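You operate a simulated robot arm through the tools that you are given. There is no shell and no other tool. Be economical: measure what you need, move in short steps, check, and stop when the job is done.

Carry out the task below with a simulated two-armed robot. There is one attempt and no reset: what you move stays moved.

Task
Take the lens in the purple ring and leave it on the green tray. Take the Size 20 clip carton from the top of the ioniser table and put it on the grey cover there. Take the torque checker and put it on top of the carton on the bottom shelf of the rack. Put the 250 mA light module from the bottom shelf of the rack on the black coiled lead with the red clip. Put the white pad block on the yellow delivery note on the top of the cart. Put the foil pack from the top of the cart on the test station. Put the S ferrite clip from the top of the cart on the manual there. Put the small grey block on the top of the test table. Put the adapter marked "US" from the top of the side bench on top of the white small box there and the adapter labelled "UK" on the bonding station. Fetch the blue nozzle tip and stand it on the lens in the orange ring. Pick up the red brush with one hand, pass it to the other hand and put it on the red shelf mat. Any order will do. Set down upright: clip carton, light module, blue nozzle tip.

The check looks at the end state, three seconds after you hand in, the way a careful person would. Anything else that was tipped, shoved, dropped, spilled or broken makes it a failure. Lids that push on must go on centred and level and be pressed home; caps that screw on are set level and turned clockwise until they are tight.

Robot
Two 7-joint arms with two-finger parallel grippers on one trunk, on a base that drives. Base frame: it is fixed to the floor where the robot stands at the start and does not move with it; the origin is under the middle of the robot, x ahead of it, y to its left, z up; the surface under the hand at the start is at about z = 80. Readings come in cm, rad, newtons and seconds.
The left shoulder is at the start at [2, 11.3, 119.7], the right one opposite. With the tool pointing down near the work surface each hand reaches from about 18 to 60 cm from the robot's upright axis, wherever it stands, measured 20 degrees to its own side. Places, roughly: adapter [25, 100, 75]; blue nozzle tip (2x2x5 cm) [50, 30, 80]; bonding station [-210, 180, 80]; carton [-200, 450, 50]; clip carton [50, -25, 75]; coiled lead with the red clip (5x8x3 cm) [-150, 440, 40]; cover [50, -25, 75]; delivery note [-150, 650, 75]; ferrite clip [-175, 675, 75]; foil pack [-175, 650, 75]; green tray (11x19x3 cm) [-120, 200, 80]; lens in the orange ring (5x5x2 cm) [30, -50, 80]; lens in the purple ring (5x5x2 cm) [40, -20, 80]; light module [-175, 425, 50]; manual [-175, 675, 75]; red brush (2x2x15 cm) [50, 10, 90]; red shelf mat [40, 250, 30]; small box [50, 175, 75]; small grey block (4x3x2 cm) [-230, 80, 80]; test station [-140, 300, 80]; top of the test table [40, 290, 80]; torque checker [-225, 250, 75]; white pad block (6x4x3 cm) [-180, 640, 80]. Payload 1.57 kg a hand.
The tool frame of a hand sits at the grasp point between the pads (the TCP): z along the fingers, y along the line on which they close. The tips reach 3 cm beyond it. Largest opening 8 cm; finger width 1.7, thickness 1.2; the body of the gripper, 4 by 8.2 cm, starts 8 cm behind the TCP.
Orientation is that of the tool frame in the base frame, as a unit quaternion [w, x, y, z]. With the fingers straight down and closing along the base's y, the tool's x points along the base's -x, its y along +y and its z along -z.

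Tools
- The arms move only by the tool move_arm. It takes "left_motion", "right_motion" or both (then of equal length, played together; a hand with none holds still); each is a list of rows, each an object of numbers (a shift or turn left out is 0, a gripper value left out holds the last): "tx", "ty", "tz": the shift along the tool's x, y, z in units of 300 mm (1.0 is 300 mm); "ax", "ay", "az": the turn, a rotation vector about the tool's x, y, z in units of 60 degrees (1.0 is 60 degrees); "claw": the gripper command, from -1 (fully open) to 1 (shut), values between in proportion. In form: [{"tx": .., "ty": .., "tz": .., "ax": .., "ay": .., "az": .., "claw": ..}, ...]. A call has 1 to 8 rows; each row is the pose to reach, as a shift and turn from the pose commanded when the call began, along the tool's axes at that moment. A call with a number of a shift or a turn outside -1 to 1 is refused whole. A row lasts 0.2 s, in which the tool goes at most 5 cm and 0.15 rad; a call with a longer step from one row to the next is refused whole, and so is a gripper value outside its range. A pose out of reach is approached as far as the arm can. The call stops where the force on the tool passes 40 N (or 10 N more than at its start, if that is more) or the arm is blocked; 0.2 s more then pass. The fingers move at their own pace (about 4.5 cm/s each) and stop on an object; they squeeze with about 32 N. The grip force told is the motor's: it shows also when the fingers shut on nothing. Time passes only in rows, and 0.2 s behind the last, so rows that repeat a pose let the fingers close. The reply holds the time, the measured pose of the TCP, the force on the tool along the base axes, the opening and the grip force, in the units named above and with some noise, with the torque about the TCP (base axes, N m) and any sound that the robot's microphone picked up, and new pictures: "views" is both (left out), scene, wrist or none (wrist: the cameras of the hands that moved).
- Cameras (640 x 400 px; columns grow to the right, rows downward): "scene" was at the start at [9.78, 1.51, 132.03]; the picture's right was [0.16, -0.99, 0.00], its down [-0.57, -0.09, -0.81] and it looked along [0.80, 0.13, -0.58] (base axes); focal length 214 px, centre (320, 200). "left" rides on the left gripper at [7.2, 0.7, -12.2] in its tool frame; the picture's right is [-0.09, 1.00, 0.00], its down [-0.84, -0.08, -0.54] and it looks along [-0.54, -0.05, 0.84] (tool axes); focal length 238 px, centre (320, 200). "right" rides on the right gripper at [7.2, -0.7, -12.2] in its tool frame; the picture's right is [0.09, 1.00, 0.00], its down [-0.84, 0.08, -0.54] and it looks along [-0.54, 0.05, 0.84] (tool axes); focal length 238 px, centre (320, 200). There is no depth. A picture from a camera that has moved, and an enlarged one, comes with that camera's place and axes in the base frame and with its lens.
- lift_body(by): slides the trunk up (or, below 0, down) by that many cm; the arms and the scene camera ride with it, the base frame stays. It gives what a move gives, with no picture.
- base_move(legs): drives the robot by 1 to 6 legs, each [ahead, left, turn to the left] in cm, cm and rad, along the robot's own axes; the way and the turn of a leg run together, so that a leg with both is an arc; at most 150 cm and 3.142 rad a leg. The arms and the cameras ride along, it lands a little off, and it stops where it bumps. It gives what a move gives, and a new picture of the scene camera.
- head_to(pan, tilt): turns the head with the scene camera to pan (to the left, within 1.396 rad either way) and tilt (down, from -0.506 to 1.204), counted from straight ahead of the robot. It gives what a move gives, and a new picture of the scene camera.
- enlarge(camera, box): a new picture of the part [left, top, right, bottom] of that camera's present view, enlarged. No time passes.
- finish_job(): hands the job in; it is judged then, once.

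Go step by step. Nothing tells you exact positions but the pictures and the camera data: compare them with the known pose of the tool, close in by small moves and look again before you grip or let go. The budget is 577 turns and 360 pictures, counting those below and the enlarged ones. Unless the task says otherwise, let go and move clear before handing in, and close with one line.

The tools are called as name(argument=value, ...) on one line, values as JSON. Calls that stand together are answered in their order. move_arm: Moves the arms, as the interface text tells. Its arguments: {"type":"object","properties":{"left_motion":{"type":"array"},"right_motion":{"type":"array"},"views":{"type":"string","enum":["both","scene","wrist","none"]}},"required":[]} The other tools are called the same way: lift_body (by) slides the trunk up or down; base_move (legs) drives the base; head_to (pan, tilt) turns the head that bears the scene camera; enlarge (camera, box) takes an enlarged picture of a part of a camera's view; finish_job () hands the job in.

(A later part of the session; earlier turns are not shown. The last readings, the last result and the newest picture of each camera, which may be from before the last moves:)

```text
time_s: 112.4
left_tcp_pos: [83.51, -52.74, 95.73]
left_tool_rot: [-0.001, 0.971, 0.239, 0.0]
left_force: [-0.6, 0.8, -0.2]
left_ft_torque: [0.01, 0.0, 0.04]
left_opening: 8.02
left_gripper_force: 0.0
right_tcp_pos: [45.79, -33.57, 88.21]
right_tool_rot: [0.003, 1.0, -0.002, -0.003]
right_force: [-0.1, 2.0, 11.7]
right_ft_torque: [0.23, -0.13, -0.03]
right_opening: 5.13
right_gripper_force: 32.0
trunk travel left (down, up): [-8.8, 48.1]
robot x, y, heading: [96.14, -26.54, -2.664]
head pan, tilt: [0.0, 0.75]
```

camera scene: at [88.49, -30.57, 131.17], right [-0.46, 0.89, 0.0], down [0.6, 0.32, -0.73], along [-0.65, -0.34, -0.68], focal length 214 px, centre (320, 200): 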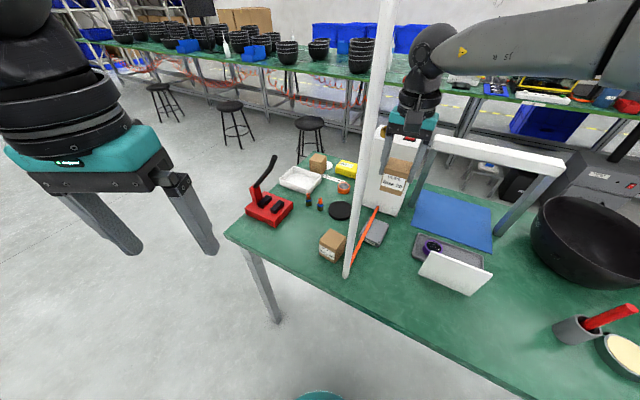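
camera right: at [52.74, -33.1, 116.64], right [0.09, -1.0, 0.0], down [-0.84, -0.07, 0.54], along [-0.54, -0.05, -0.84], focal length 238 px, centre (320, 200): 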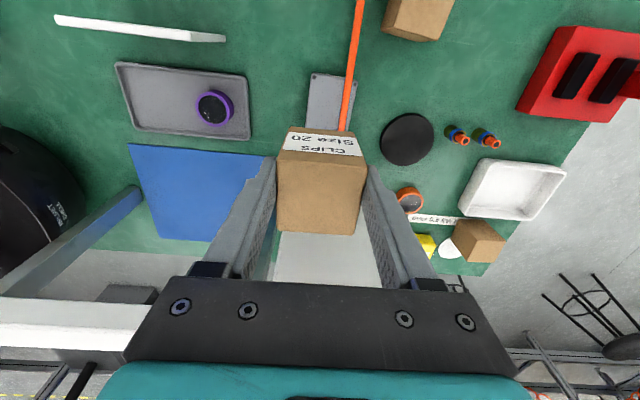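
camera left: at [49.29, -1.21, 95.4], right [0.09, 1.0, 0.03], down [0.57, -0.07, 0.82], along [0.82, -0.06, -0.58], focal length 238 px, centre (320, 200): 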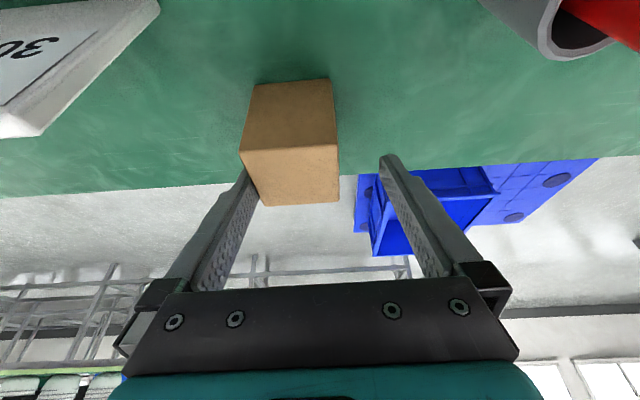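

Contact on the cover. Release and rise.

move_arm(right_motion=[{"claw": -0.75}, {"claw": -0.75}, {"claw": -0.75}], views="none")

lift_body(by=13)

enlarge(camera="right", box=[220, 40, 460, 240])

```text
time_s: 113.2
left_tcp_pos: [83.47, -52.83, 95.76]
left_tool_rot: [0.0, 0.971, 0.239, -0.001]
left_force: [-0.1, 0.2, 0.2]
left_ft_torque: [0.01, -0.02, 0.02]
left_opening: 7.99
left_gripper_force: 0.0
right_tcp_pos: [45.83, -33.59, 88.02]
right_tool_rot: [0.002, 1.0, -0.002, -0.001]
right_force: [0.0, 0.1, 0.5]
right_ft_torque: [0.0, 0.01, 0.03]
right_opening: 7.01
right_gripper_force: 0.0
trunk travel left (down, up): [-8.8, 48.1]
robot x, y, heading: [96.58, -26.48, -2.659]
head pan, tilt: [0.0, 0.75]
```

```text
time_s: 114.8
left_tcp_pos: [83.45, -52.78, 108.69]
left_tool_rot: [0.001, 0.971, 0.24, 0.0]
left_force: [-0.4, 0.1, 0.2]
left_ft_torque: [-0.01, 0.0, -0.01]
left_opening: 8.0
left_gripper_force: 0.0
right_tcp_pos: [45.74, -33.51, 101.13]
right_tool_rot: [0.002, 1.0, -0.002, -0.001]
right_force: [0.0, 0.8, -0.4]
right_ft_torque: [0.01, -0.02, 0.02]
right_opening: 7.02
right_gripper_force: 0.0
trunk travel left (down, up): [-21.8, 35.1]
robot x, y, heading: [96.29, -26.4, -2.657]
head pan, tilt: [0.0, 0.75]
```

```text
2.00 times, centred on (340, 140) of right
camera zoom: at [52.99, -32.89, 113.3], right [0.09, -1.0, 0.0], down [-0.84, -0.07, 0.54], along [-0.54, -0.05, -0.84], focal length 477 px, centre (280, 320)
```

zoom: 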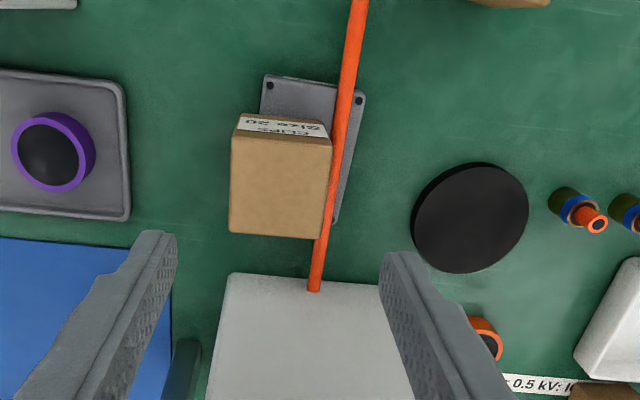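

Carton 20 stands upright on the cover. Next I check where the pallet lies to plan access to the nozzle and brush from this side.

head_to(pan=-1.39, tilt=0.8)

```text
time_s: 116.3
left_tcp_pos: [83.49, -52.82, 108.68]
left_tool_rot: [-0.001, 0.971, 0.24, 0.001]
left_force: [0.2, 0.0, -0.8]
left_ft_torque: [-0.02, 0.0, 0.04]
left_opening: 7.99
left_gripper_force: 0.1
right_tcp_pos: [45.8, -33.47, 101.07]
right_tool_rot: [0.002, 1.0, -0.002, -0.001]
right_force: [0.7, -0.4, 0.1]
right_ft_torque: [0.0, 0.01, -0.01]
right_opening: 7.0
right_gripper_force: 0.1
trunk travel left (down, up): [-21.8, 35.1]
robot x, y, heading: [96.84, -26.45, -2.66]
head pan, tilt: [-1.389, 0.799]
camera scene: at [90.84, -20.38, 127.36], right [0.79, 0.62, 0.0], down [0.44, -0.56, -0.7], along [-0.43, 0.55, -0.72], focal length 214 px, centre (320, 200)
```

scene: 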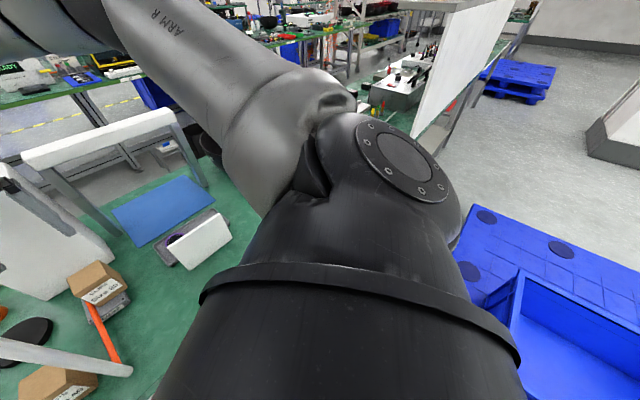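

The pallet occupies x>111, y>11, so I can stand near [80, -13] turned toward the nozzle rack. I bring the right hand to neutral, then reposition.

move_arm(right_motion=[{"tx": 0.04, "ty": -0.08, "tz": -0.1, "az": -0.1}, {"tx": 0.08, "ty": -0.17, "tz": -0.2, "az": -0.2}, {"tx": 0.12, "ty": -0.27, "tz": -0.3, "az": -0.3}, {"tx": 0.17, "ty": -0.37, "tz": -0.4, "az": -0.4}, {"tx": 0.213, "ty": -0.477, "tz": -0.4, "az": -0.464}], views="none")

base_move(legs=[[0, 0, -1.16]])

head_to(pan=0.0, tilt=0.75)

```text
time_s: 117.5
left_tcp_pos: [83.57, -52.8, 108.74]
left_tool_rot: [0.0, 0.971, 0.239, -0.001]
left_force: [0.4, -0.1, -0.1]
left_ft_torque: [-0.03, 0.01, 0.0]
left_opening: 8.01
left_gripper_force: 0.0
right_tcp_pos: [52.5, -19.14, 112.86]
right_tool_rot: [0.002, 0.971, 0.24, -0.001]
right_force: [0.1, -0.2, 0.6]
right_ft_torque: [-0.03, 0.01, 0.0]
right_opening: 6.99
right_gripper_force: 0.0
trunk travel left (down, up): [-21.8, 35.1]
robot x, y, heading: [96.38, -26.35, -2.665]
head pan, tilt: [-1.389, 0.799]
```

```text
time_s: 120.8
left_tcp_pos: [67.16, -24.55, 108.69]
left_tool_rot: [0.001, 0.942, -0.337, 0.0]
left_force: [-0.4, 0.2, -0.1]
left_ft_torque: [-0.02, 0.0, 0.03]
left_opening: 8.0
left_gripper_force: 0.1
right_tcp_pos: [85.97, 17.12, 113.02]
right_tool_rot: [0.001, 0.941, -0.339, -0.002]
right_force: [0.3, -1.1, 0.1]
right_ft_torque: [0.03, 0.01, 0.05]
right_opening: 7.0
right_gripper_force: 0.1
trunk travel left (down, up): [-21.8, 35.1]
robot x, y, heading: [96.86, -26.28, 2.453]
head pan, tilt: [-1.389, 0.799]
camera scene: at [99.86, -18.57, 127.36], right [0.87, -0.49, 0.0], down [-0.35, -0.63, -0.7], along [0.34, 0.61, -0.72], focal length 214 px, centre (320, 200)
```

scene: 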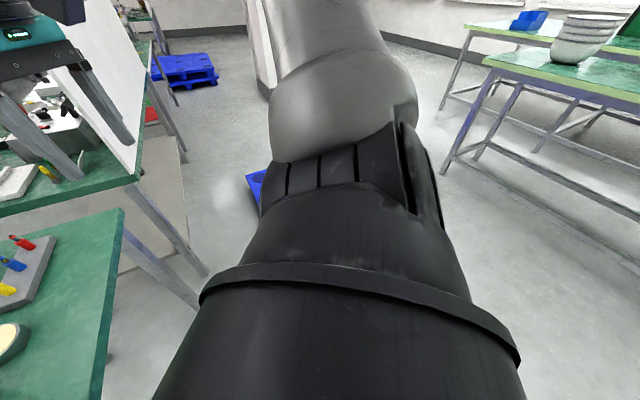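

```text
time_s: 122.3
left_tcp_pos: [67.15, -24.69, 108.71]
left_tool_rot: [0.0, 0.941, -0.338, 0.0]
left_force: [0.5, -0.3, 0.5]
left_ft_torque: [0.02, 0.04, 0.03]
left_opening: 8.0
left_gripper_force: 0.1
right_tcp_pos: [86.0, 17.09, 113.06]
right_tool_rot: [0.0, 0.941, -0.338, -0.002]
right_force: [-0.4, 0.0, 0.2]
right_ft_torque: [-0.01, -0.04, 0.0]
right_opening: 7.01
right_gripper_force: 0.0
trunk travel left (down, up): [-21.8, 35.1]
robot x, y, heading: [97.02, -26.19, 2.449]
head pan, tilt: [0.0, 0.75]
camera scene: at [89.54, -20.35, 127.76], right [0.64, 0.77, 0.0], down [0.53, -0.43, -0.73], along [-0.56, 0.47, -0.68], focal length 214 px, centre (320, 200)
```

scene: 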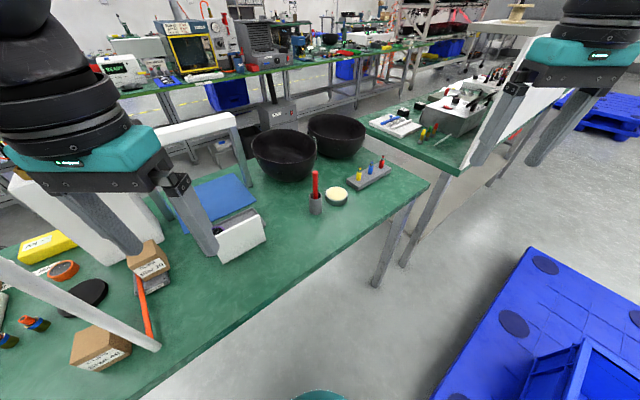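

Clear view of the rack, brush and bowls. I advance 19 cm toward them.

base_move(legs=[[19, 0, 0]])

enlarge(camera="right", box=[0, 0, 640, 400])

```text
time_s: 123.9
left_tcp_pos: [52.31, -12.27, 108.65]
left_tool_rot: [0.0, 0.941, -0.338, 0.0]
left_force: [0.0, -0.3, 0.7]
left_ft_torque: [-0.02, -0.03, 0.01]
left_opening: 8.01
left_gripper_force: 0.1
right_tcp_pos: [71.34, 29.53, 113.02]
right_tool_rot: [-0.001, 0.941, -0.34, -0.002]
right_force: [-1.0, 0.2, 0.0]
right_ft_torque: [0.02, -0.04, 0.05]
right_opening: 7.01
right_gripper_force: 0.1
trunk travel left (down, up): [-21.8, 35.1]
robot x, y, heading: [81.53, -14.22, 2.449]
head pan, tilt: [0.0, 0.75]
camera scene: at [74.77, -8.12, 127.76], right [0.64, 0.77, 0.0], down [0.53, -0.44, -0.73], along [-0.56, 0.47, -0.68], focal length 214 px, centre (320, 200)
```

scene: 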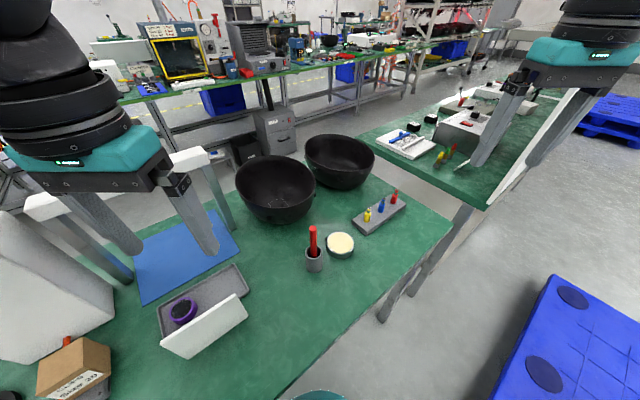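

```text
1.00 times, centred on (320, 200) of right (not enlarged: the box is as wide or as high as the picture)
camera zoom: at [77.33, 25.35, 125.19], right [-0.56, -0.83, 0.0], down [-0.69, 0.47, 0.54], along [-0.45, 0.31, -0.84], focal length 238 px, centre (320, 200)
```

zoom: 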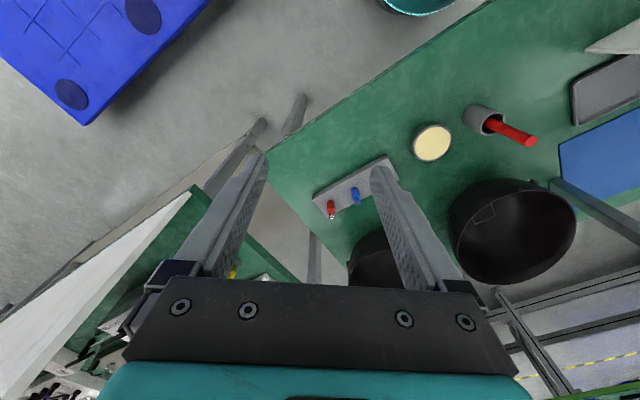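

Blue nozzle is near [53, 33.5]. I bring the right hand above it with a narrower opening.

move_arm(right_motion=[{"tx": -0.12, "ty": 0.08, "tz": 0.05, "claw": 0.0}, {"tx": -0.24, "ty": 0.16, "tz": 0.12, "claw": 0.0}, {"tx": -0.36, "ty": 0.24, "tz": 0.2, "claw": 0.0}, {"tx": -0.4, "ty": 0.267, "tz": 0.33, "claw": 0.0}, {"tx": -0.4, "ty": 0.267, "tz": 0.43, "claw": 0.0}], views="wrist")

enlarge(camera="scene", box=[280, 160, 440, 280])

```text
time_s: 125.1
left_tcp_pos: [52.44, -12.22, 108.67]
left_tool_rot: [0.0, 0.941, -0.339, 0.0]
left_force: [-0.2, 0.0, -0.2]
left_ft_torque: [0.0, -0.02, -0.03]
left_opening: 8.02
left_gripper_force: 0.1
right_tcp_pos: [56.77, 30.96, 100.23]
right_tool_rot: [0.001, 0.941, -0.34, -0.002]
right_force: [-0.2, 0.5, -0.4]
right_ft_torque: [0.02, -0.04, 0.0]
right_opening: 3.98
right_gripper_force: 0.1
trunk travel left (down, up): [-21.8, 35.1]
robot x, y, heading: [82.03, -13.99, 2.45]
head pan, tilt: [0.0, 0.75]
camera right: at [62.85, 26.8, 112.4], right [-0.56, -0.83, 0.0], down [-0.69, 0.47, 0.55], along [-0.45, 0.31, -0.84], focal length 238 px, centre (320, 200)
```

right: 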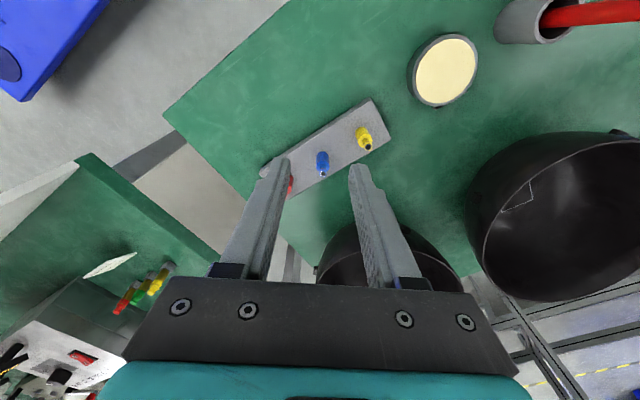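

```text
3.33 times, centred on (360, 220) of scene
camera zoom: at [74.83, -8.15, 127.76], right [0.64, 0.77, 0.0], down [0.53, -0.44, -0.73], along [-0.56, 0.47, -0.68], focal length 715 px, centre (187, 133)
```

zoom: 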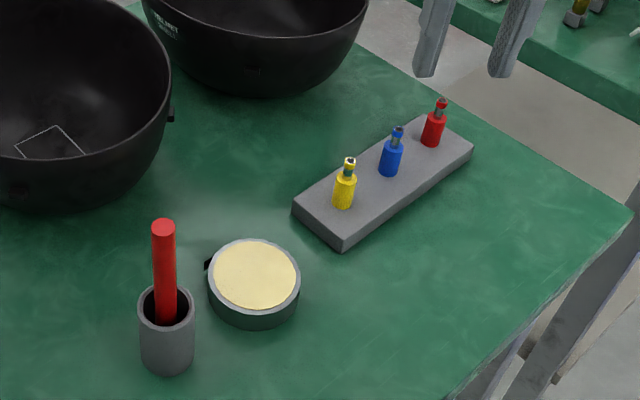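

Move right above the blue nozzle and look again at lower height.

move_arm(right_motion=[{"tx": -0.09, "ty": 0.01, "tz": 0.05}, {"tx": -0.177, "ty": 0.017, "tz": 0.12}, {"tx": -0.177, "ty": 0.017, "tz": 0.23}], views="wrist")

enlarge(camera="right", box=[240, 80, 440, 280])

enlarge(camera="scene", box=[340, 150, 440, 240])

```text
time_s: 125.9
left_tcp_pos: [52.47, -12.36, 108.78]
left_tool_rot: [0.0, 0.941, -0.338, -0.001]
left_force: [1.1, 0.5, -0.4]
left_ft_torque: [-0.02, 0.0, 0.03]
left_opening: 8.04
left_gripper_force: 0.0
right_tcp_pos: [57.27, 32.83, 94.94]
right_tool_rot: [0.0, 0.941, -0.339, -0.003]
right_force: [-0.1, 0.3, -0.5]
right_ft_torque: [0.0, -0.03, 0.02]
right_opening: 4.01
right_gripper_force: 0.0
right hand out of reach, approached as far as the arm can: row 1, 2, 3
trunk travel left (down, up): [-21.8, 35.1]
robot x, y, heading: [82.22, -13.83, 2.451]
head pan, tilt: [0.0, 0.75]
camera right: at [63.26, 28.64, 107.27], right [-0.56, -0.83, 0.0], down [-0.69, 0.47, 0.55], along [-0.45, 0.31, -0.84], focal length 238 px, centre (320, 200)
```

right: 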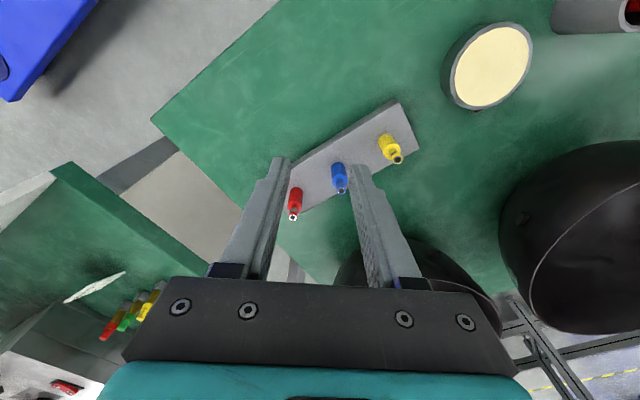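

```text
2.00 times, centred on (340, 180) of right
camera zoom: at [63.26, 28.64, 107.27], right [-0.56, -0.83, 0.0], down [-0.69, 0.47, 0.55], along [-0.45, 0.31, -0.84], focal length 477 px, centre (280, 240)
```

zoom: 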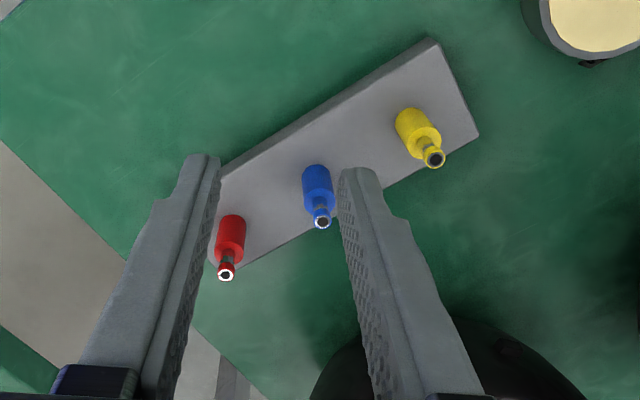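

```text
4.44 times, centred on (390, 195) of scene
camera zoom: at [74.84, -8.17, 127.76], right [0.64, 0.77, 0.0], down [0.53, -0.44, -0.73], along [-0.56, 0.47, -0.68], focal length 953 px, centre (9, 222)
```

zoom: 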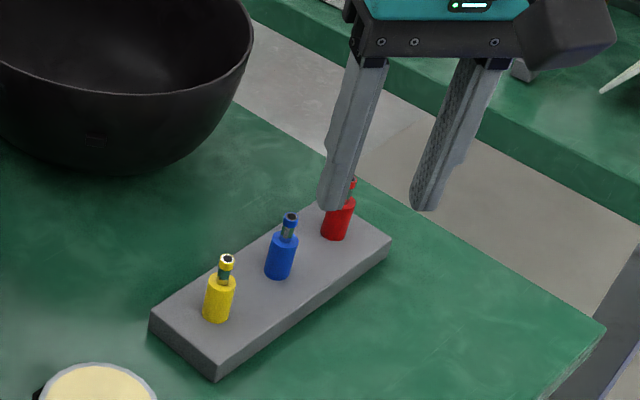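

The right arm's elbow has drifted. I take the hand up to its neutral pose and look at the arm shape.

move_arm(right_motion=[{"tz": -0.15, "tx": 0.05}, {"tz": -0.3, "tx": 0.15, "ty": -0.05}, {"tz": -0.45, "tx": 0.25, "ty": -0.1}, {"tz": -0.58, "tx": 0.35, "ty": -0.15}, {"tz": -0.65, "tx": 0.45, "ty": -0.2}, {"tz": -0.75, "tx": 0.5, "ty": -0.25}], views="none")

head_to(pan=-0.9, tilt=0.2)

```text
refused: row 2 steps farther than a row can; nothing moved
```

```text
time_s: 127.1
left_tcp_pos: [52.49, -12.32, 108.81]
left_tool_rot: [0.001, 0.941, -0.339, 0.0]
left_force: [-0.4, -0.2, 0.1]
left_ft_torque: [0.01, -0.04, -0.02]
left_opening: 7.99
left_gripper_force: 0.1
right_tcp_pos: [57.26, 32.77, 95.08]
right_tool_rot: [0.0, 0.941, -0.339, -0.003]
right_force: [-0.1, 0.6, -0.4]
right_ft_torque: [-0.03, 0.0, -0.01]
right_opening: 3.99
right_gripper_force: 0.0
trunk travel left (down, up): [-21.8, 35.1]
robot x, y, heading: [81.95, -14.21, 2.451]
head pan, tilt: [-0.901, 0.201]
camera scene: at [81.4, -4.14, 132.72], right [1.0, -0.02, 0.0], down [0.0, -0.2, -0.98], along [0.02, 0.98, -0.2], focal length 214 px, centre (320, 200)
```

scene: 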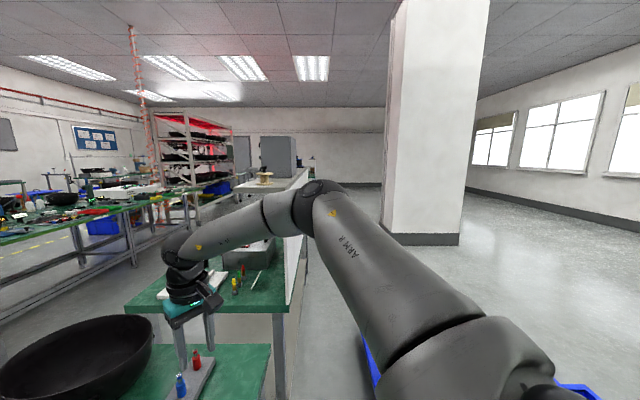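

The elbow is far out to the right, so the hand's yaw is at odds with the forearm. Turning the hand counter-clockwise should relieve it; grip yaw doesn't matter for the nozzle.

move_arm(right_motion=[{"az": -0.13}, {"az": -0.26}, {"az": -0.39}, {"az": -0.52}, {"az": -0.65}, {"az": -0.78}, {"az": -0.9}], views="none")

head_to(pan=-0.4, tilt=0.6)

```text
time_s: 128.7
left_tcp_pos: [52.33, -12.41, 108.73]
left_tool_rot: [0.0, 0.941, -0.339, 0.0]
left_force: [-0.1, -0.5, -0.1]
left_ft_torque: [-0.02, 0.0, -0.01]
left_opening: 7.98
left_gripper_force: 0.1
right_tcp_pos: [60.12, 22.61, 93.7]
right_tool_rot: [-0.013, 0.993, 0.116, -0.006]
right_force: [0.5, 0.2, 0.0]
right_ft_torque: [0.0, -0.05, 0.01]
right_opening: 4.02
right_gripper_force: 0.0
right hand out of reach, approached as far as the arm can: row 4, 5, 6, 7
trunk travel left (down, up): [-21.8, 35.1]
robot x, y, heading: [81.93, -14.19, 2.454]
head pan, tilt: [-0.901, 0.201]
```

```text
time_s: 129.6
left_tcp_pos: [52.44, -12.34, 108.78]
left_tool_rot: [0.0, 0.941, -0.338, 0.0]
left_force: [-0.2, 0.3, 0.2]
left_ft_torque: [-0.01, 0.0, -0.02]
left_opening: 7.99
left_gripper_force: 0.0
right_tcp_pos: [60.12, 22.71, 93.63]
right_tool_rot: [-0.014, 0.993, 0.114, -0.005]
right_force: [-0.1, 0.0, -0.5]
right_ft_torque: [0.01, 0.01, 0.01]
right_opening: 4.0
right_gripper_force: 0.1
trunk travel left (down, up): [-21.8, 35.1]
robot x, y, heading: [81.85, -13.81, 2.447]
head pan, tilt: [-0.4, 0.6]
camera scene: at [77.14, -5.61, 129.06], right [0.89, 0.46, 0.0], down [0.26, -0.5, -0.83], along [-0.38, 0.73, -0.56], focal length 214 px, centre (320, 200)
```

scene: 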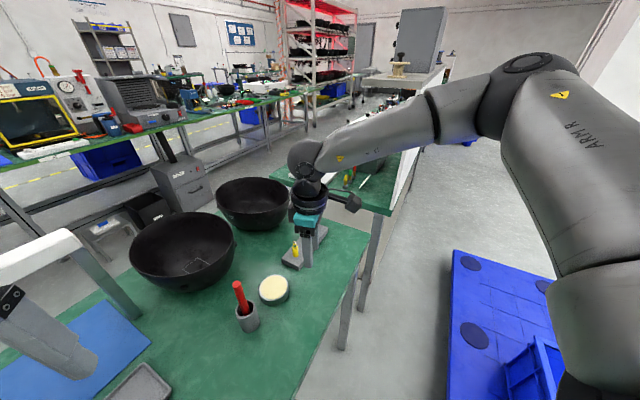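

That was the wrong way; I lift and turn clockwise instead.

move_arm(right_motion=[{"az": 0.14, "tz": -0.1}, {"az": 0.28, "tz": -0.2}, {"az": 0.42, "tz": -0.2}, {"az": 0.56, "tz": -0.2}, {"az": 0.7, "tz": -0.2}, {"az": 0.84, "tz": -0.2}, {"az": 0.98, "tz": -0.2}], views="none")

move_arm(right_motion=[{"az": 0.14}, {"az": 0.28}, {"az": 0.42}, {"az": 0.56}, {"az": 0.7}], views="scene")

```text
time_s: 131.2
left_tcp_pos: [52.4, -12.32, 108.83]
left_tool_rot: [0.0, 0.941, -0.339, 0.0]
left_force: [0.2, -0.1, 0.5]
left_ft_torque: [-0.04, -0.02, 0.0]
left_opening: 7.99
left_gripper_force: 0.2
right_tcp_pos: [60.28, 22.45, 99.6]
right_tool_rot: [0.0, 0.925, -0.379, -0.003]
right_force: [0.5, -0.6, -0.9]
right_ft_torque: [-0.02, 0.03, 0.01]
right_opening: 3.99
right_gripper_force: 0.0
trunk travel left (down, up): [-21.8, 35.1]
robot x, y, heading: [81.98, -13.89, 2.455]
head pan, tilt: [-0.4, 0.6]
```

```text
time_s: 132.4
left_tcp_pos: [52.48, -12.35, 108.73]
left_tool_rot: [0.0, 0.941, -0.338, 0.0]
left_force: [-0.5, -0.9, 0.1]
left_ft_torque: [-0.04, 0.0, -0.02]
left_opening: 7.98
left_gripper_force: 0.0
right_tcp_pos: [60.31, 22.47, 99.54]
right_tool_rot: [0.002, 0.728, -0.686, -0.003]
right_force: [-0.2, 0.4, -0.4]
right_ft_torque: [-0.03, 0.02, -0.01]
right_opening: 4.03
right_gripper_force: 0.2
trunk travel left (down, up): [-21.8, 35.1]
robot x, y, heading: [81.92, -14.08, 2.452]
head pan, tilt: [-0.4, 0.6]
camera scene: at [77.13, -5.62, 129.05], right [0.89, 0.46, 0.0], down [0.26, -0.5, -0.83], along [-0.38, 0.73, -0.56], focal length 214 px, centre (320, 200)
```

scene: 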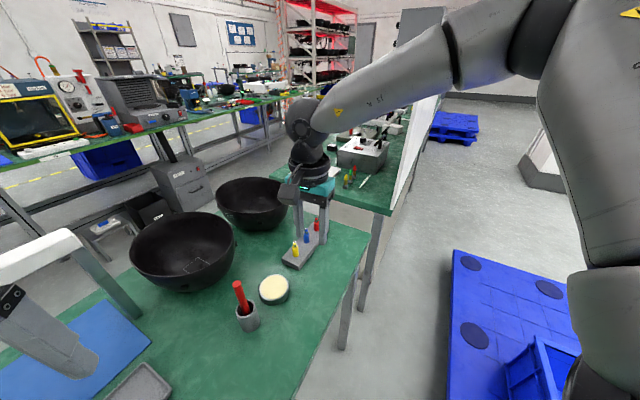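

Turned clockwise the elbow rises nicely. Now move over the blue nozzle.

move_arm(right_motion=[{"tx": -0.13, "ty": 0.08}, {"tx": -0.26, "ty": 0.16}, {"tx": -0.39, "ty": 0.243}, {"tx": -0.4, "ty": 0.243, "tz": 0.1}, {"tx": -0.4, "ty": 0.243, "tz": 0.2}], views="wrist")

enlarge(camera="right", box=[240, 80, 440, 280])

```text
time_s: 133.6
left_tcp_pos: [52.29, -12.33, 108.78]
left_tool_rot: [0.0, 0.941, -0.34, 0.0]
left_force: [0.0, -0.3, 0.4]
left_ft_torque: [-0.03, -0.01, -0.01]
left_opening: 8.04
left_gripper_force: 0.1
right_tcp_pos: [57.09, 32.83, 95.69]
right_tool_rot: [0.003, 0.729, -0.685, -0.002]
right_force: [-0.5, -0.9, -0.7]
right_ft_torque: [0.01, 0.0, 0.0]
right_opening: 3.99
right_gripper_force: 0.1
right hand out of reach, approached as far as the arm can: row 2, 3, 4, 5
trunk travel left (down, up): [-21.8, 35.1]
robot x, y, heading: [81.87, -13.93, 2.453]
head pan, tilt: [-0.4, 0.6]
camera right: at [58.22, 25.61, 107.85], right [-0.99, -0.15, 0.01], down [-0.13, 0.83, 0.54], along [-0.09, 0.54, -0.84], focal length 238 px, centre (320, 200)
```

right: 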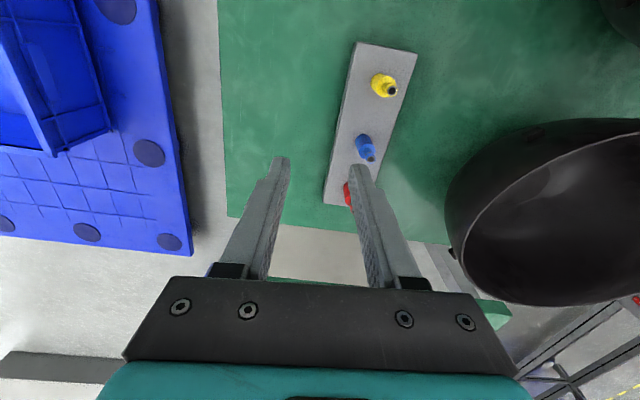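

```text
2.00 times, centred on (340, 180) of right
camera zoom: at [58.22, 25.61, 107.85], right [-0.99, -0.15, 0.01], down [-0.13, 0.83, 0.54], along [-0.09, 0.54, -0.84], focal length 477 px, centre (280, 240)
```

zoom: 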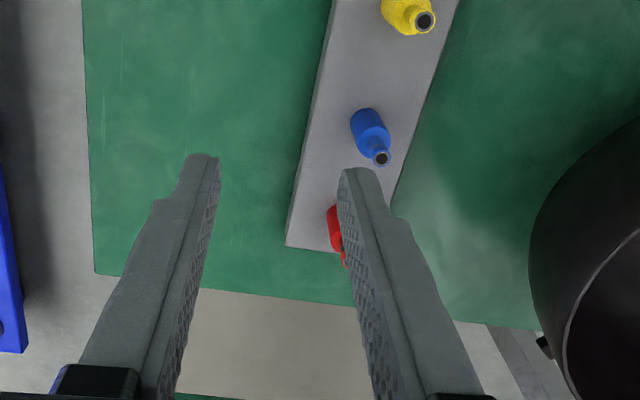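

Reach stops at the same point regardless of yaw, so I shift the base 8 cm toward +y and come back with the hand.

base_move(legs=[[5.5, -6, 0]])

enlarge(camera="right", box=[0, 0, 640, 400])

```text
time_s: 134.7
left_tcp_pos: [52.0, -4.02, 108.7]
left_tool_rot: [0.001, 0.941, -0.339, -0.001]
left_force: [-0.6, 0.1, -0.4]
left_ft_torque: [-0.02, -0.04, 0.03]
left_opening: 8.02
left_gripper_force: 0.1
right_tcp_pos: [56.74, 41.0, 95.66]
right_tool_rot: [0.003, 0.728, -0.685, -0.002]
right_force: [-0.1, 0.1, -0.3]
right_ft_torque: [-0.01, 0.01, 0.01]
right_opening: 4.01
right_gripper_force: 0.0
trunk travel left (down, up): [-21.8, 35.1]
robot x, y, heading: [81.35, -6.23, 2.448]
head pan, tilt: [-0.4, 0.6]
camera scene: at [76.71, 2.65, 129.04], right [0.89, 0.46, 0.0], down [0.26, -0.5, -0.82], along [-0.38, 0.73, -0.57], focal length 214 px, centre (320, 200)
```

scene: 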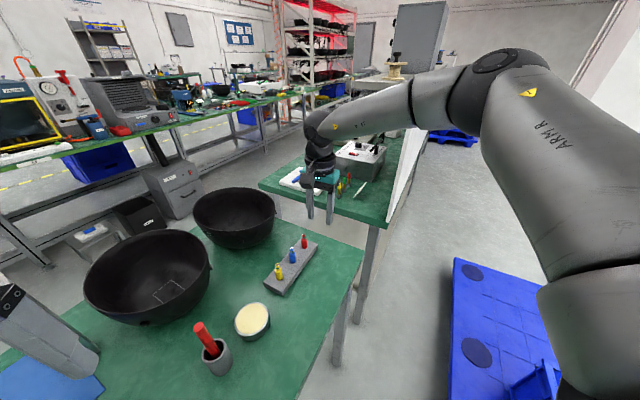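

```text
1.00 times, centred on (320, 200) of right (not enlarged: the box is as wide or as high as the picture)
camera zoom: at [57.79, 33.84, 107.85], right [-0.99, -0.15, 0.01], down [-0.13, 0.83, 0.54], along [-0.09, 0.54, -0.84], focal length 238 px, centre (320, 200)
```

zoom: 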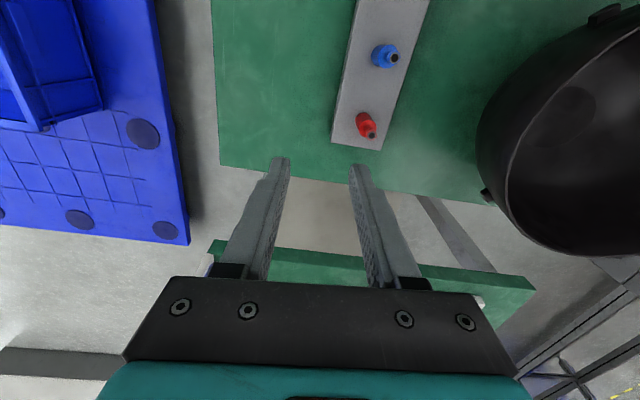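

Now move over the blue nozzle.

move_arm(right_motion=[{"tx": 0.1, "ty": 0.08}, {"tx": 0.228, "ty": 0.164}, {"tx": 0.228, "ty": 0.164, "tz": 0.08}], views="wrist")

enlarge(camera="right", box=[240, 80, 440, 280])

```text
time_s: 135.5
left_tcp_pos: [51.95, -4.06, 108.64]
left_tool_rot: [0.0, 0.941, -0.338, 0.0]
left_force: [-0.1, 0.0, 0.0]
left_ft_torque: [-0.02, 0.01, 0.02]
left_opening: 8.03
left_gripper_force: 0.0
right_tcp_pos: [56.28, 34.02, 94.86]
right_tool_rot: [0.002, 0.728, -0.685, -0.004]
right_force: [0.7, 0.1, -0.1]
right_ft_torque: [-0.04, -0.01, 0.03]
right_opening: 4.01
right_gripper_force: 0.1
right hand out of reach, approached as far as the arm can: row 1, 2, 3
trunk travel left (down, up): [-21.8, 35.1]
robot x, y, heading: [81.77, -6.22, 2.448]
head pan, tilt: [-0.4, 0.6]
camera right: at [57.47, 26.75, 107.07], right [-0.99, -0.15, 0.01], down [-0.12, 0.83, 0.54], along [-0.09, 0.54, -0.84], focal length 238 px, centre (320, 200)
```

right: 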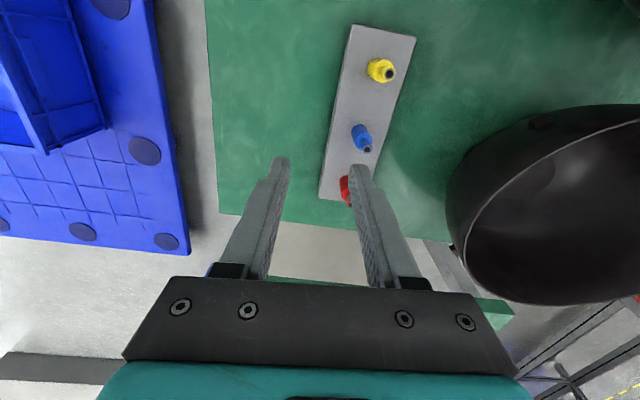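

```text
2.00 times, centred on (340, 180) of right
camera zoom: at [57.47, 26.75, 107.07], right [-0.99, -0.15, 0.01], down [-0.12, 0.83, 0.54], along [-0.09, 0.54, -0.84], focal length 477 px, centre (280, 240)
```

zoom: 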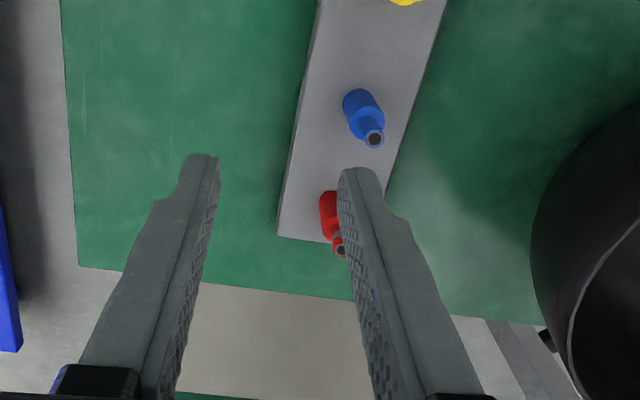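

The limit is lateral: the target must be at least 20° to the hand's own side. I raise the hand and turn the base left a bit.

move_arm(right_motion=[{"tz": -0.15}, {"tz": -0.3}, {"tz": -0.42}], views="none")

base_move(legs=[[0, 0, 0.25]])

enlarge(camera="right", box=[0, 0, 640, 400])

```text
time_s: 136.3
left_tcp_pos: [52.0, -4.24, 108.79]
left_tool_rot: [0.0, 0.941, -0.339, -0.001]
left_force: [0.3, -0.3, -0.1]
left_ft_torque: [0.04, 0.03, 0.0]
left_opening: 7.99
left_gripper_force: 0.1
right_tcp_pos: [56.34, 33.89, 107.43]
right_tool_rot: [0.001, 0.729, -0.685, -0.003]
right_force: [-0.6, 0.9, 0.1]
right_ft_torque: [-0.03, 0.03, -0.01]
right_opening: 3.98
right_gripper_force: 0.1
trunk travel left (down, up): [-21.8, 35.1]
robot x, y, heading: [81.53, -6.01, 2.446]
head pan, tilt: [-0.4, 0.6]
```

```text
time_s: 137.6
left_tcp_pos: [52.48, -11.46, 108.65]
left_tool_rot: [0.0, 0.976, -0.219, 0.0]
left_force: [0.5, 0.8, -1.0]
left_ft_torque: [-0.01, 0.01, 0.01]
left_opening: 7.99
left_gripper_force: 0.0
right_tcp_pos: [47.25, 26.38, 107.35]
right_tool_rot: [0.003, 0.808, -0.589, -0.002]
right_force: [-0.6, -0.2, -0.5]
right_ft_torque: [-0.02, -0.01, -0.03]
right_opening: 3.99
right_gripper_force: 0.1
trunk travel left (down, up): [-21.8, 35.1]
robot x, y, heading: [81.18, -6.0, 2.698]
head pan, tilt: [-0.4, 0.6]
camera scene: at [74.76, 1.08, 129.05], right [0.75, 0.67, 0.0], down [0.38, -0.42, -0.83], along [-0.55, 0.62, -0.56], focal length 214 px, centre (320, 200)
```

scene: 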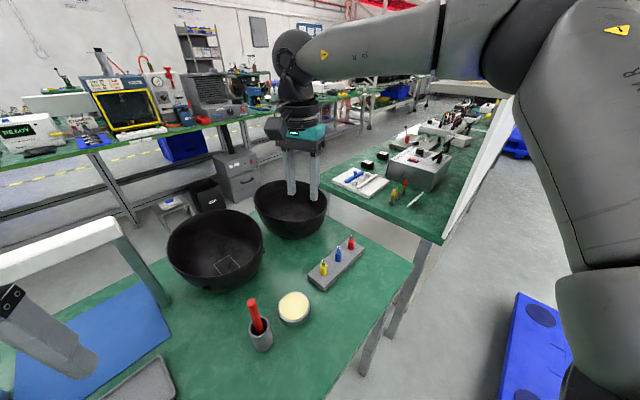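

```text
1.00 times, centred on (320, 200) of right (not enlarged: the box is as wide or as high as the picture)
camera zoom: at [50.13, 19.72, 119.56], right [-0.92, -0.39, 0.01], down [-0.33, 0.77, 0.54], along [-0.22, 0.5, -0.84], focal length 238 px, centre (320, 200)
```

zoom: 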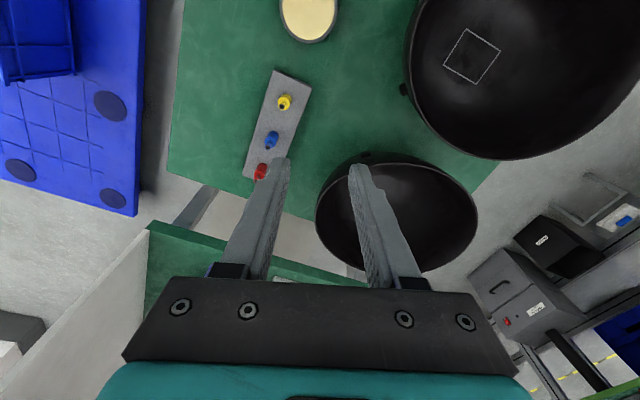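

move_arm(right_motion=[{"tx": -0.09, "ty": -0.12}, {"tx": -0.18, "ty": -0.225}, {"tx": -0.18, "ty": -0.225, "tz": 0.15}, {"tx": -0.18, "ty": -0.225, "tz": 0.3}, {"tx": -0.18, "ty": -0.225, "tz": 0.4}], views="wrist")

enlarge(camera="right", box=[240, 80, 440, 280])

```text
time_s: 138.8
left_tcp_pos: [52.45, -11.55, 108.72]
left_tool_rot: [0.0, 0.976, -0.22, 0.001]
left_force: [-0.5, -0.6, 0.9]
left_ft_torque: [-0.01, -0.01, 0.0]
left_opening: 8.0
left_gripper_force: 0.0
right_tcp_pos: [51.95, 33.62, 95.08]
right_tool_rot: [0.003, 0.808, -0.589, -0.003]
right_force: [0.1, 0.4, 1.1]
right_ft_torque: [0.01, -0.05, -0.01]
right_opening: 4.03
right_gripper_force: 0.0
trunk travel left (down, up): [-21.8, 35.1]
robot x, y, heading: [81.2, -6.0, 2.696]
head pan, tilt: [-0.4, 0.6]
camera right: at [54.81, 26.95, 107.32], right [-0.92, -0.39, 0.01], down [-0.33, 0.77, 0.54], along [-0.22, 0.5, -0.84], focal length 238 px, centre (320, 200)
```

right: 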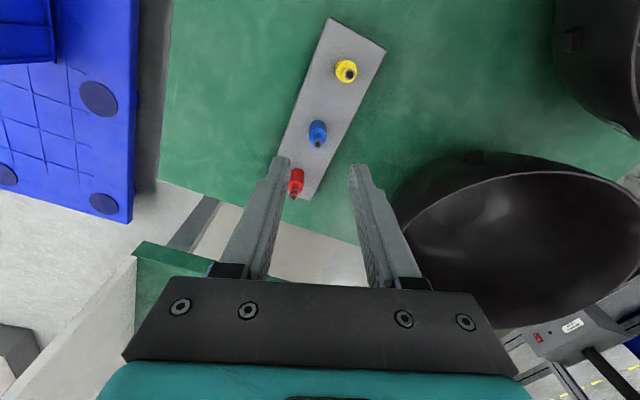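

```text
2.00 times, centred on (340, 180) of right
camera zoom: at [54.81, 26.95, 107.32], right [-0.92, -0.39, 0.01], down [-0.33, 0.77, 0.54], along [-0.22, 0.5, -0.84], focal length 477 px, centre (280, 240)
```

zoom: 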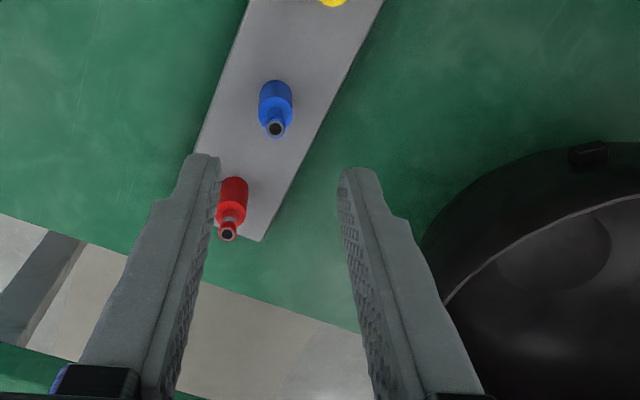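

Hand is over the blue nozzle (within 0.3 cm). Descend and check before gripping.

move_arm(right_motion=[{"tx": -0.007, "ty": -0.002, "tz": 0.1}, {"tx": -0.007, "ty": -0.002, "tz": 0.2}, {"tx": -0.007, "ty": -0.002, "tz": 0.31}], views="wrist")

enlarge(camera="right", box=[240, 80, 440, 280])

enlarge(camera="scene", box=[260, 180, 420, 300])

```text
time_s: 139.6
left_tcp_pos: [52.38, -11.61, 108.61]
left_tool_rot: [-0.001, 0.976, -0.219, 0.0]
left_force: [0.1, 0.4, 0.4]
left_ft_torque: [-0.02, -0.01, 0.0]
left_opening: 7.99
left_gripper_force: 0.1
right_tcp_pos: [51.97, 33.97, 85.86]
right_tool_rot: [0.003, 0.808, -0.589, -0.003]
right_force: [0.2, 0.3, -0.8]
right_ft_torque: [0.0, -0.01, 0.03]
right_opening: 3.99
right_gripper_force: 0.1
trunk travel left (down, up): [-21.8, 35.1]
robot x, y, heading: [81.4, -6.18, 2.7]
head pan, tilt: [-0.4, 0.6]
camera right: at [54.82, 27.19, 98.1], right [-0.92, -0.39, 0.01], down [-0.33, 0.77, 0.54], along [-0.22, 0.5, -0.84], focal length 238 px, centre (320, 200)
```

right: 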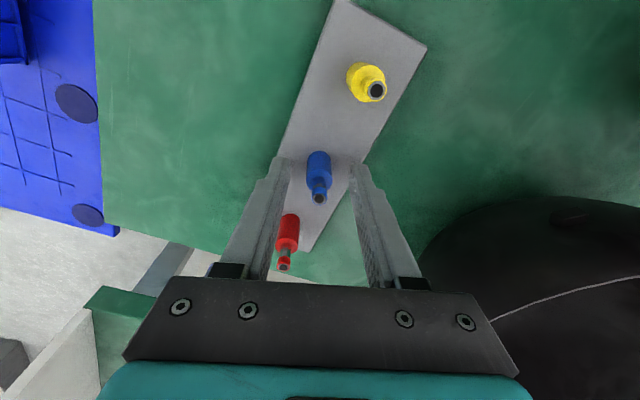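

```text
2.00 times, centred on (340, 180) of right
camera zoom: at [54.82, 27.19, 98.1], right [-0.92, -0.39, 0.01], down [-0.33, 0.77, 0.54], along [-0.22, 0.5, -0.84], focal length 477 px, centre (280, 240)
```

zoom: 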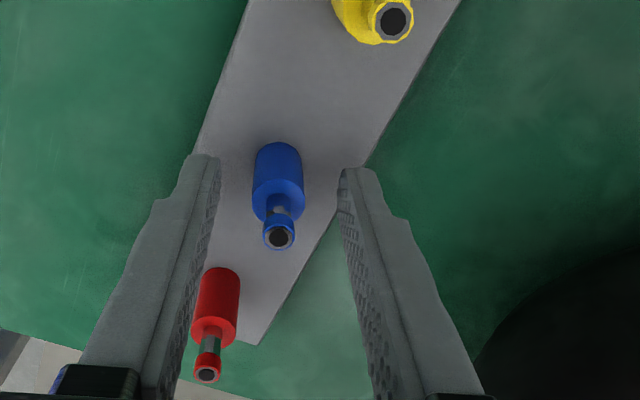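

```text
3.33 times, centred on (340, 240) of scene
camera zoom: at [74.75, 1.11, 129.05], right [0.75, 0.67, 0.0], down [0.38, -0.42, -0.82], along [-0.55, 0.62, -0.57], focal length 715 px, centre (253, 67)
```

zoom: 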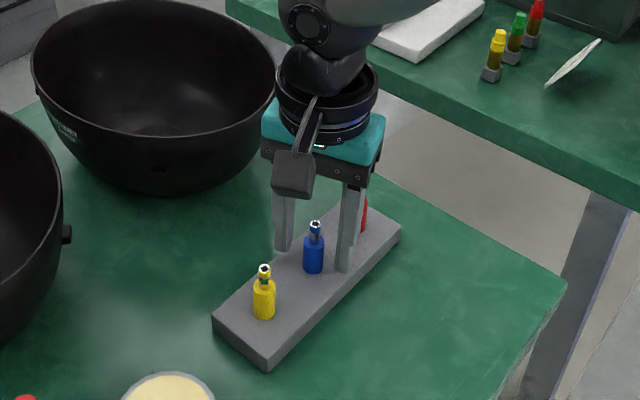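

Nozzle is centred between the fingers. Close and lift.

move_arm(right_motion=[{"claw": 1}, {"claw": 1}, {"claw": 1}, {"claw": 1}], views="none")

move_arm(right_motion=[{"tz": -0.05}, {"tz": -0.15}, {"tz": -0.3}, {"tz": -0.45}, {"tz": -0.6}], views="both")

```text
time_s: 140.6
left_tcp_pos: [52.34, -11.53, 108.75]
left_tool_rot: [-0.001, 0.976, -0.22, -0.001]
left_force: [-0.4, 0.5, -0.1]
left_ft_torque: [0.01, 0.06, -0.03]
left_opening: 8.02
left_gripper_force: 0.0
right_tcp_pos: [51.95, 33.76, 85.92]
right_tool_rot: [0.002, 0.808, -0.589, -0.003]
right_force: [-0.4, 0.0, 0.0]
right_ft_torque: [-0.01, 0.01, -0.01]
right_opening: 1.44
right_gripper_force: 30.7
trunk travel left (down, up): [-21.8, 35.1]
robot x, y, heading: [81.51, -6.19, 2.706]
head pan, tilt: [-0.4, 0.6]
```

```text
time_s: 141.8
left_tcp_pos: [52.27, -11.49, 108.66]
left_tool_rot: [0.0, 0.976, -0.22, 0.0]
left_force: [-0.1, 1.2, -0.1]
left_ft_torque: [-0.01, 0.01, -0.02]
left_opening: 7.98
left_gripper_force: 0.0
right_tcp_pos: [52.03, 33.86, 104.14]
right_tool_rot: [0.003, 0.808, -0.589, -0.003]
right_force: [-0.5, -0.6, -1.1]
right_ft_torque: [0.01, -0.02, -0.02]
right_opening: 1.45
right_gripper_force: 30.2
trunk travel left (down, up): [-21.8, 35.1]
robot x, y, heading: [81.67, -6.07, 2.698]
head pan, tilt: [-0.4, 0.6]
camera scene: at [74.79, 1.07, 129.05], right [0.75, 0.67, 0.0], down [0.38, -0.42, -0.83], along [-0.55, 0.62, -0.56], focal length 214 px, centre (320, 200)
camera right: at [54.99, 27.18, 116.38], right [-0.92, -0.39, 0.01], down [-0.33, 0.77, 0.54], along [-0.22, 0.5, -0.84], focal length 238 px, centre (320, 200)
```

scene: 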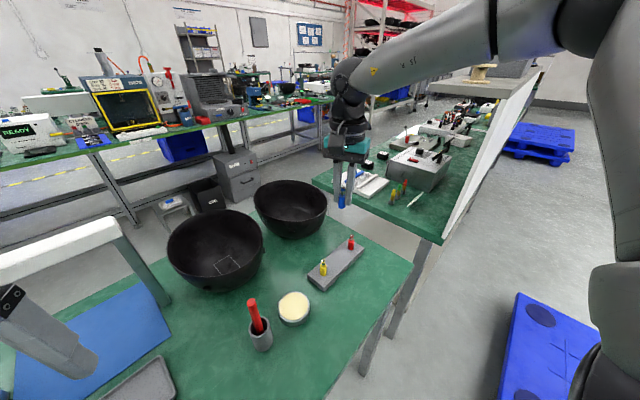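
right: 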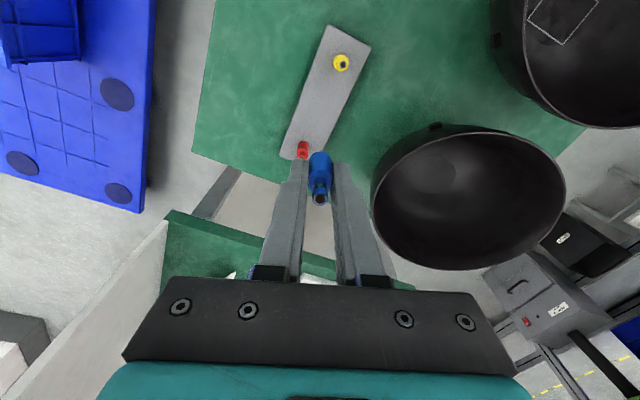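

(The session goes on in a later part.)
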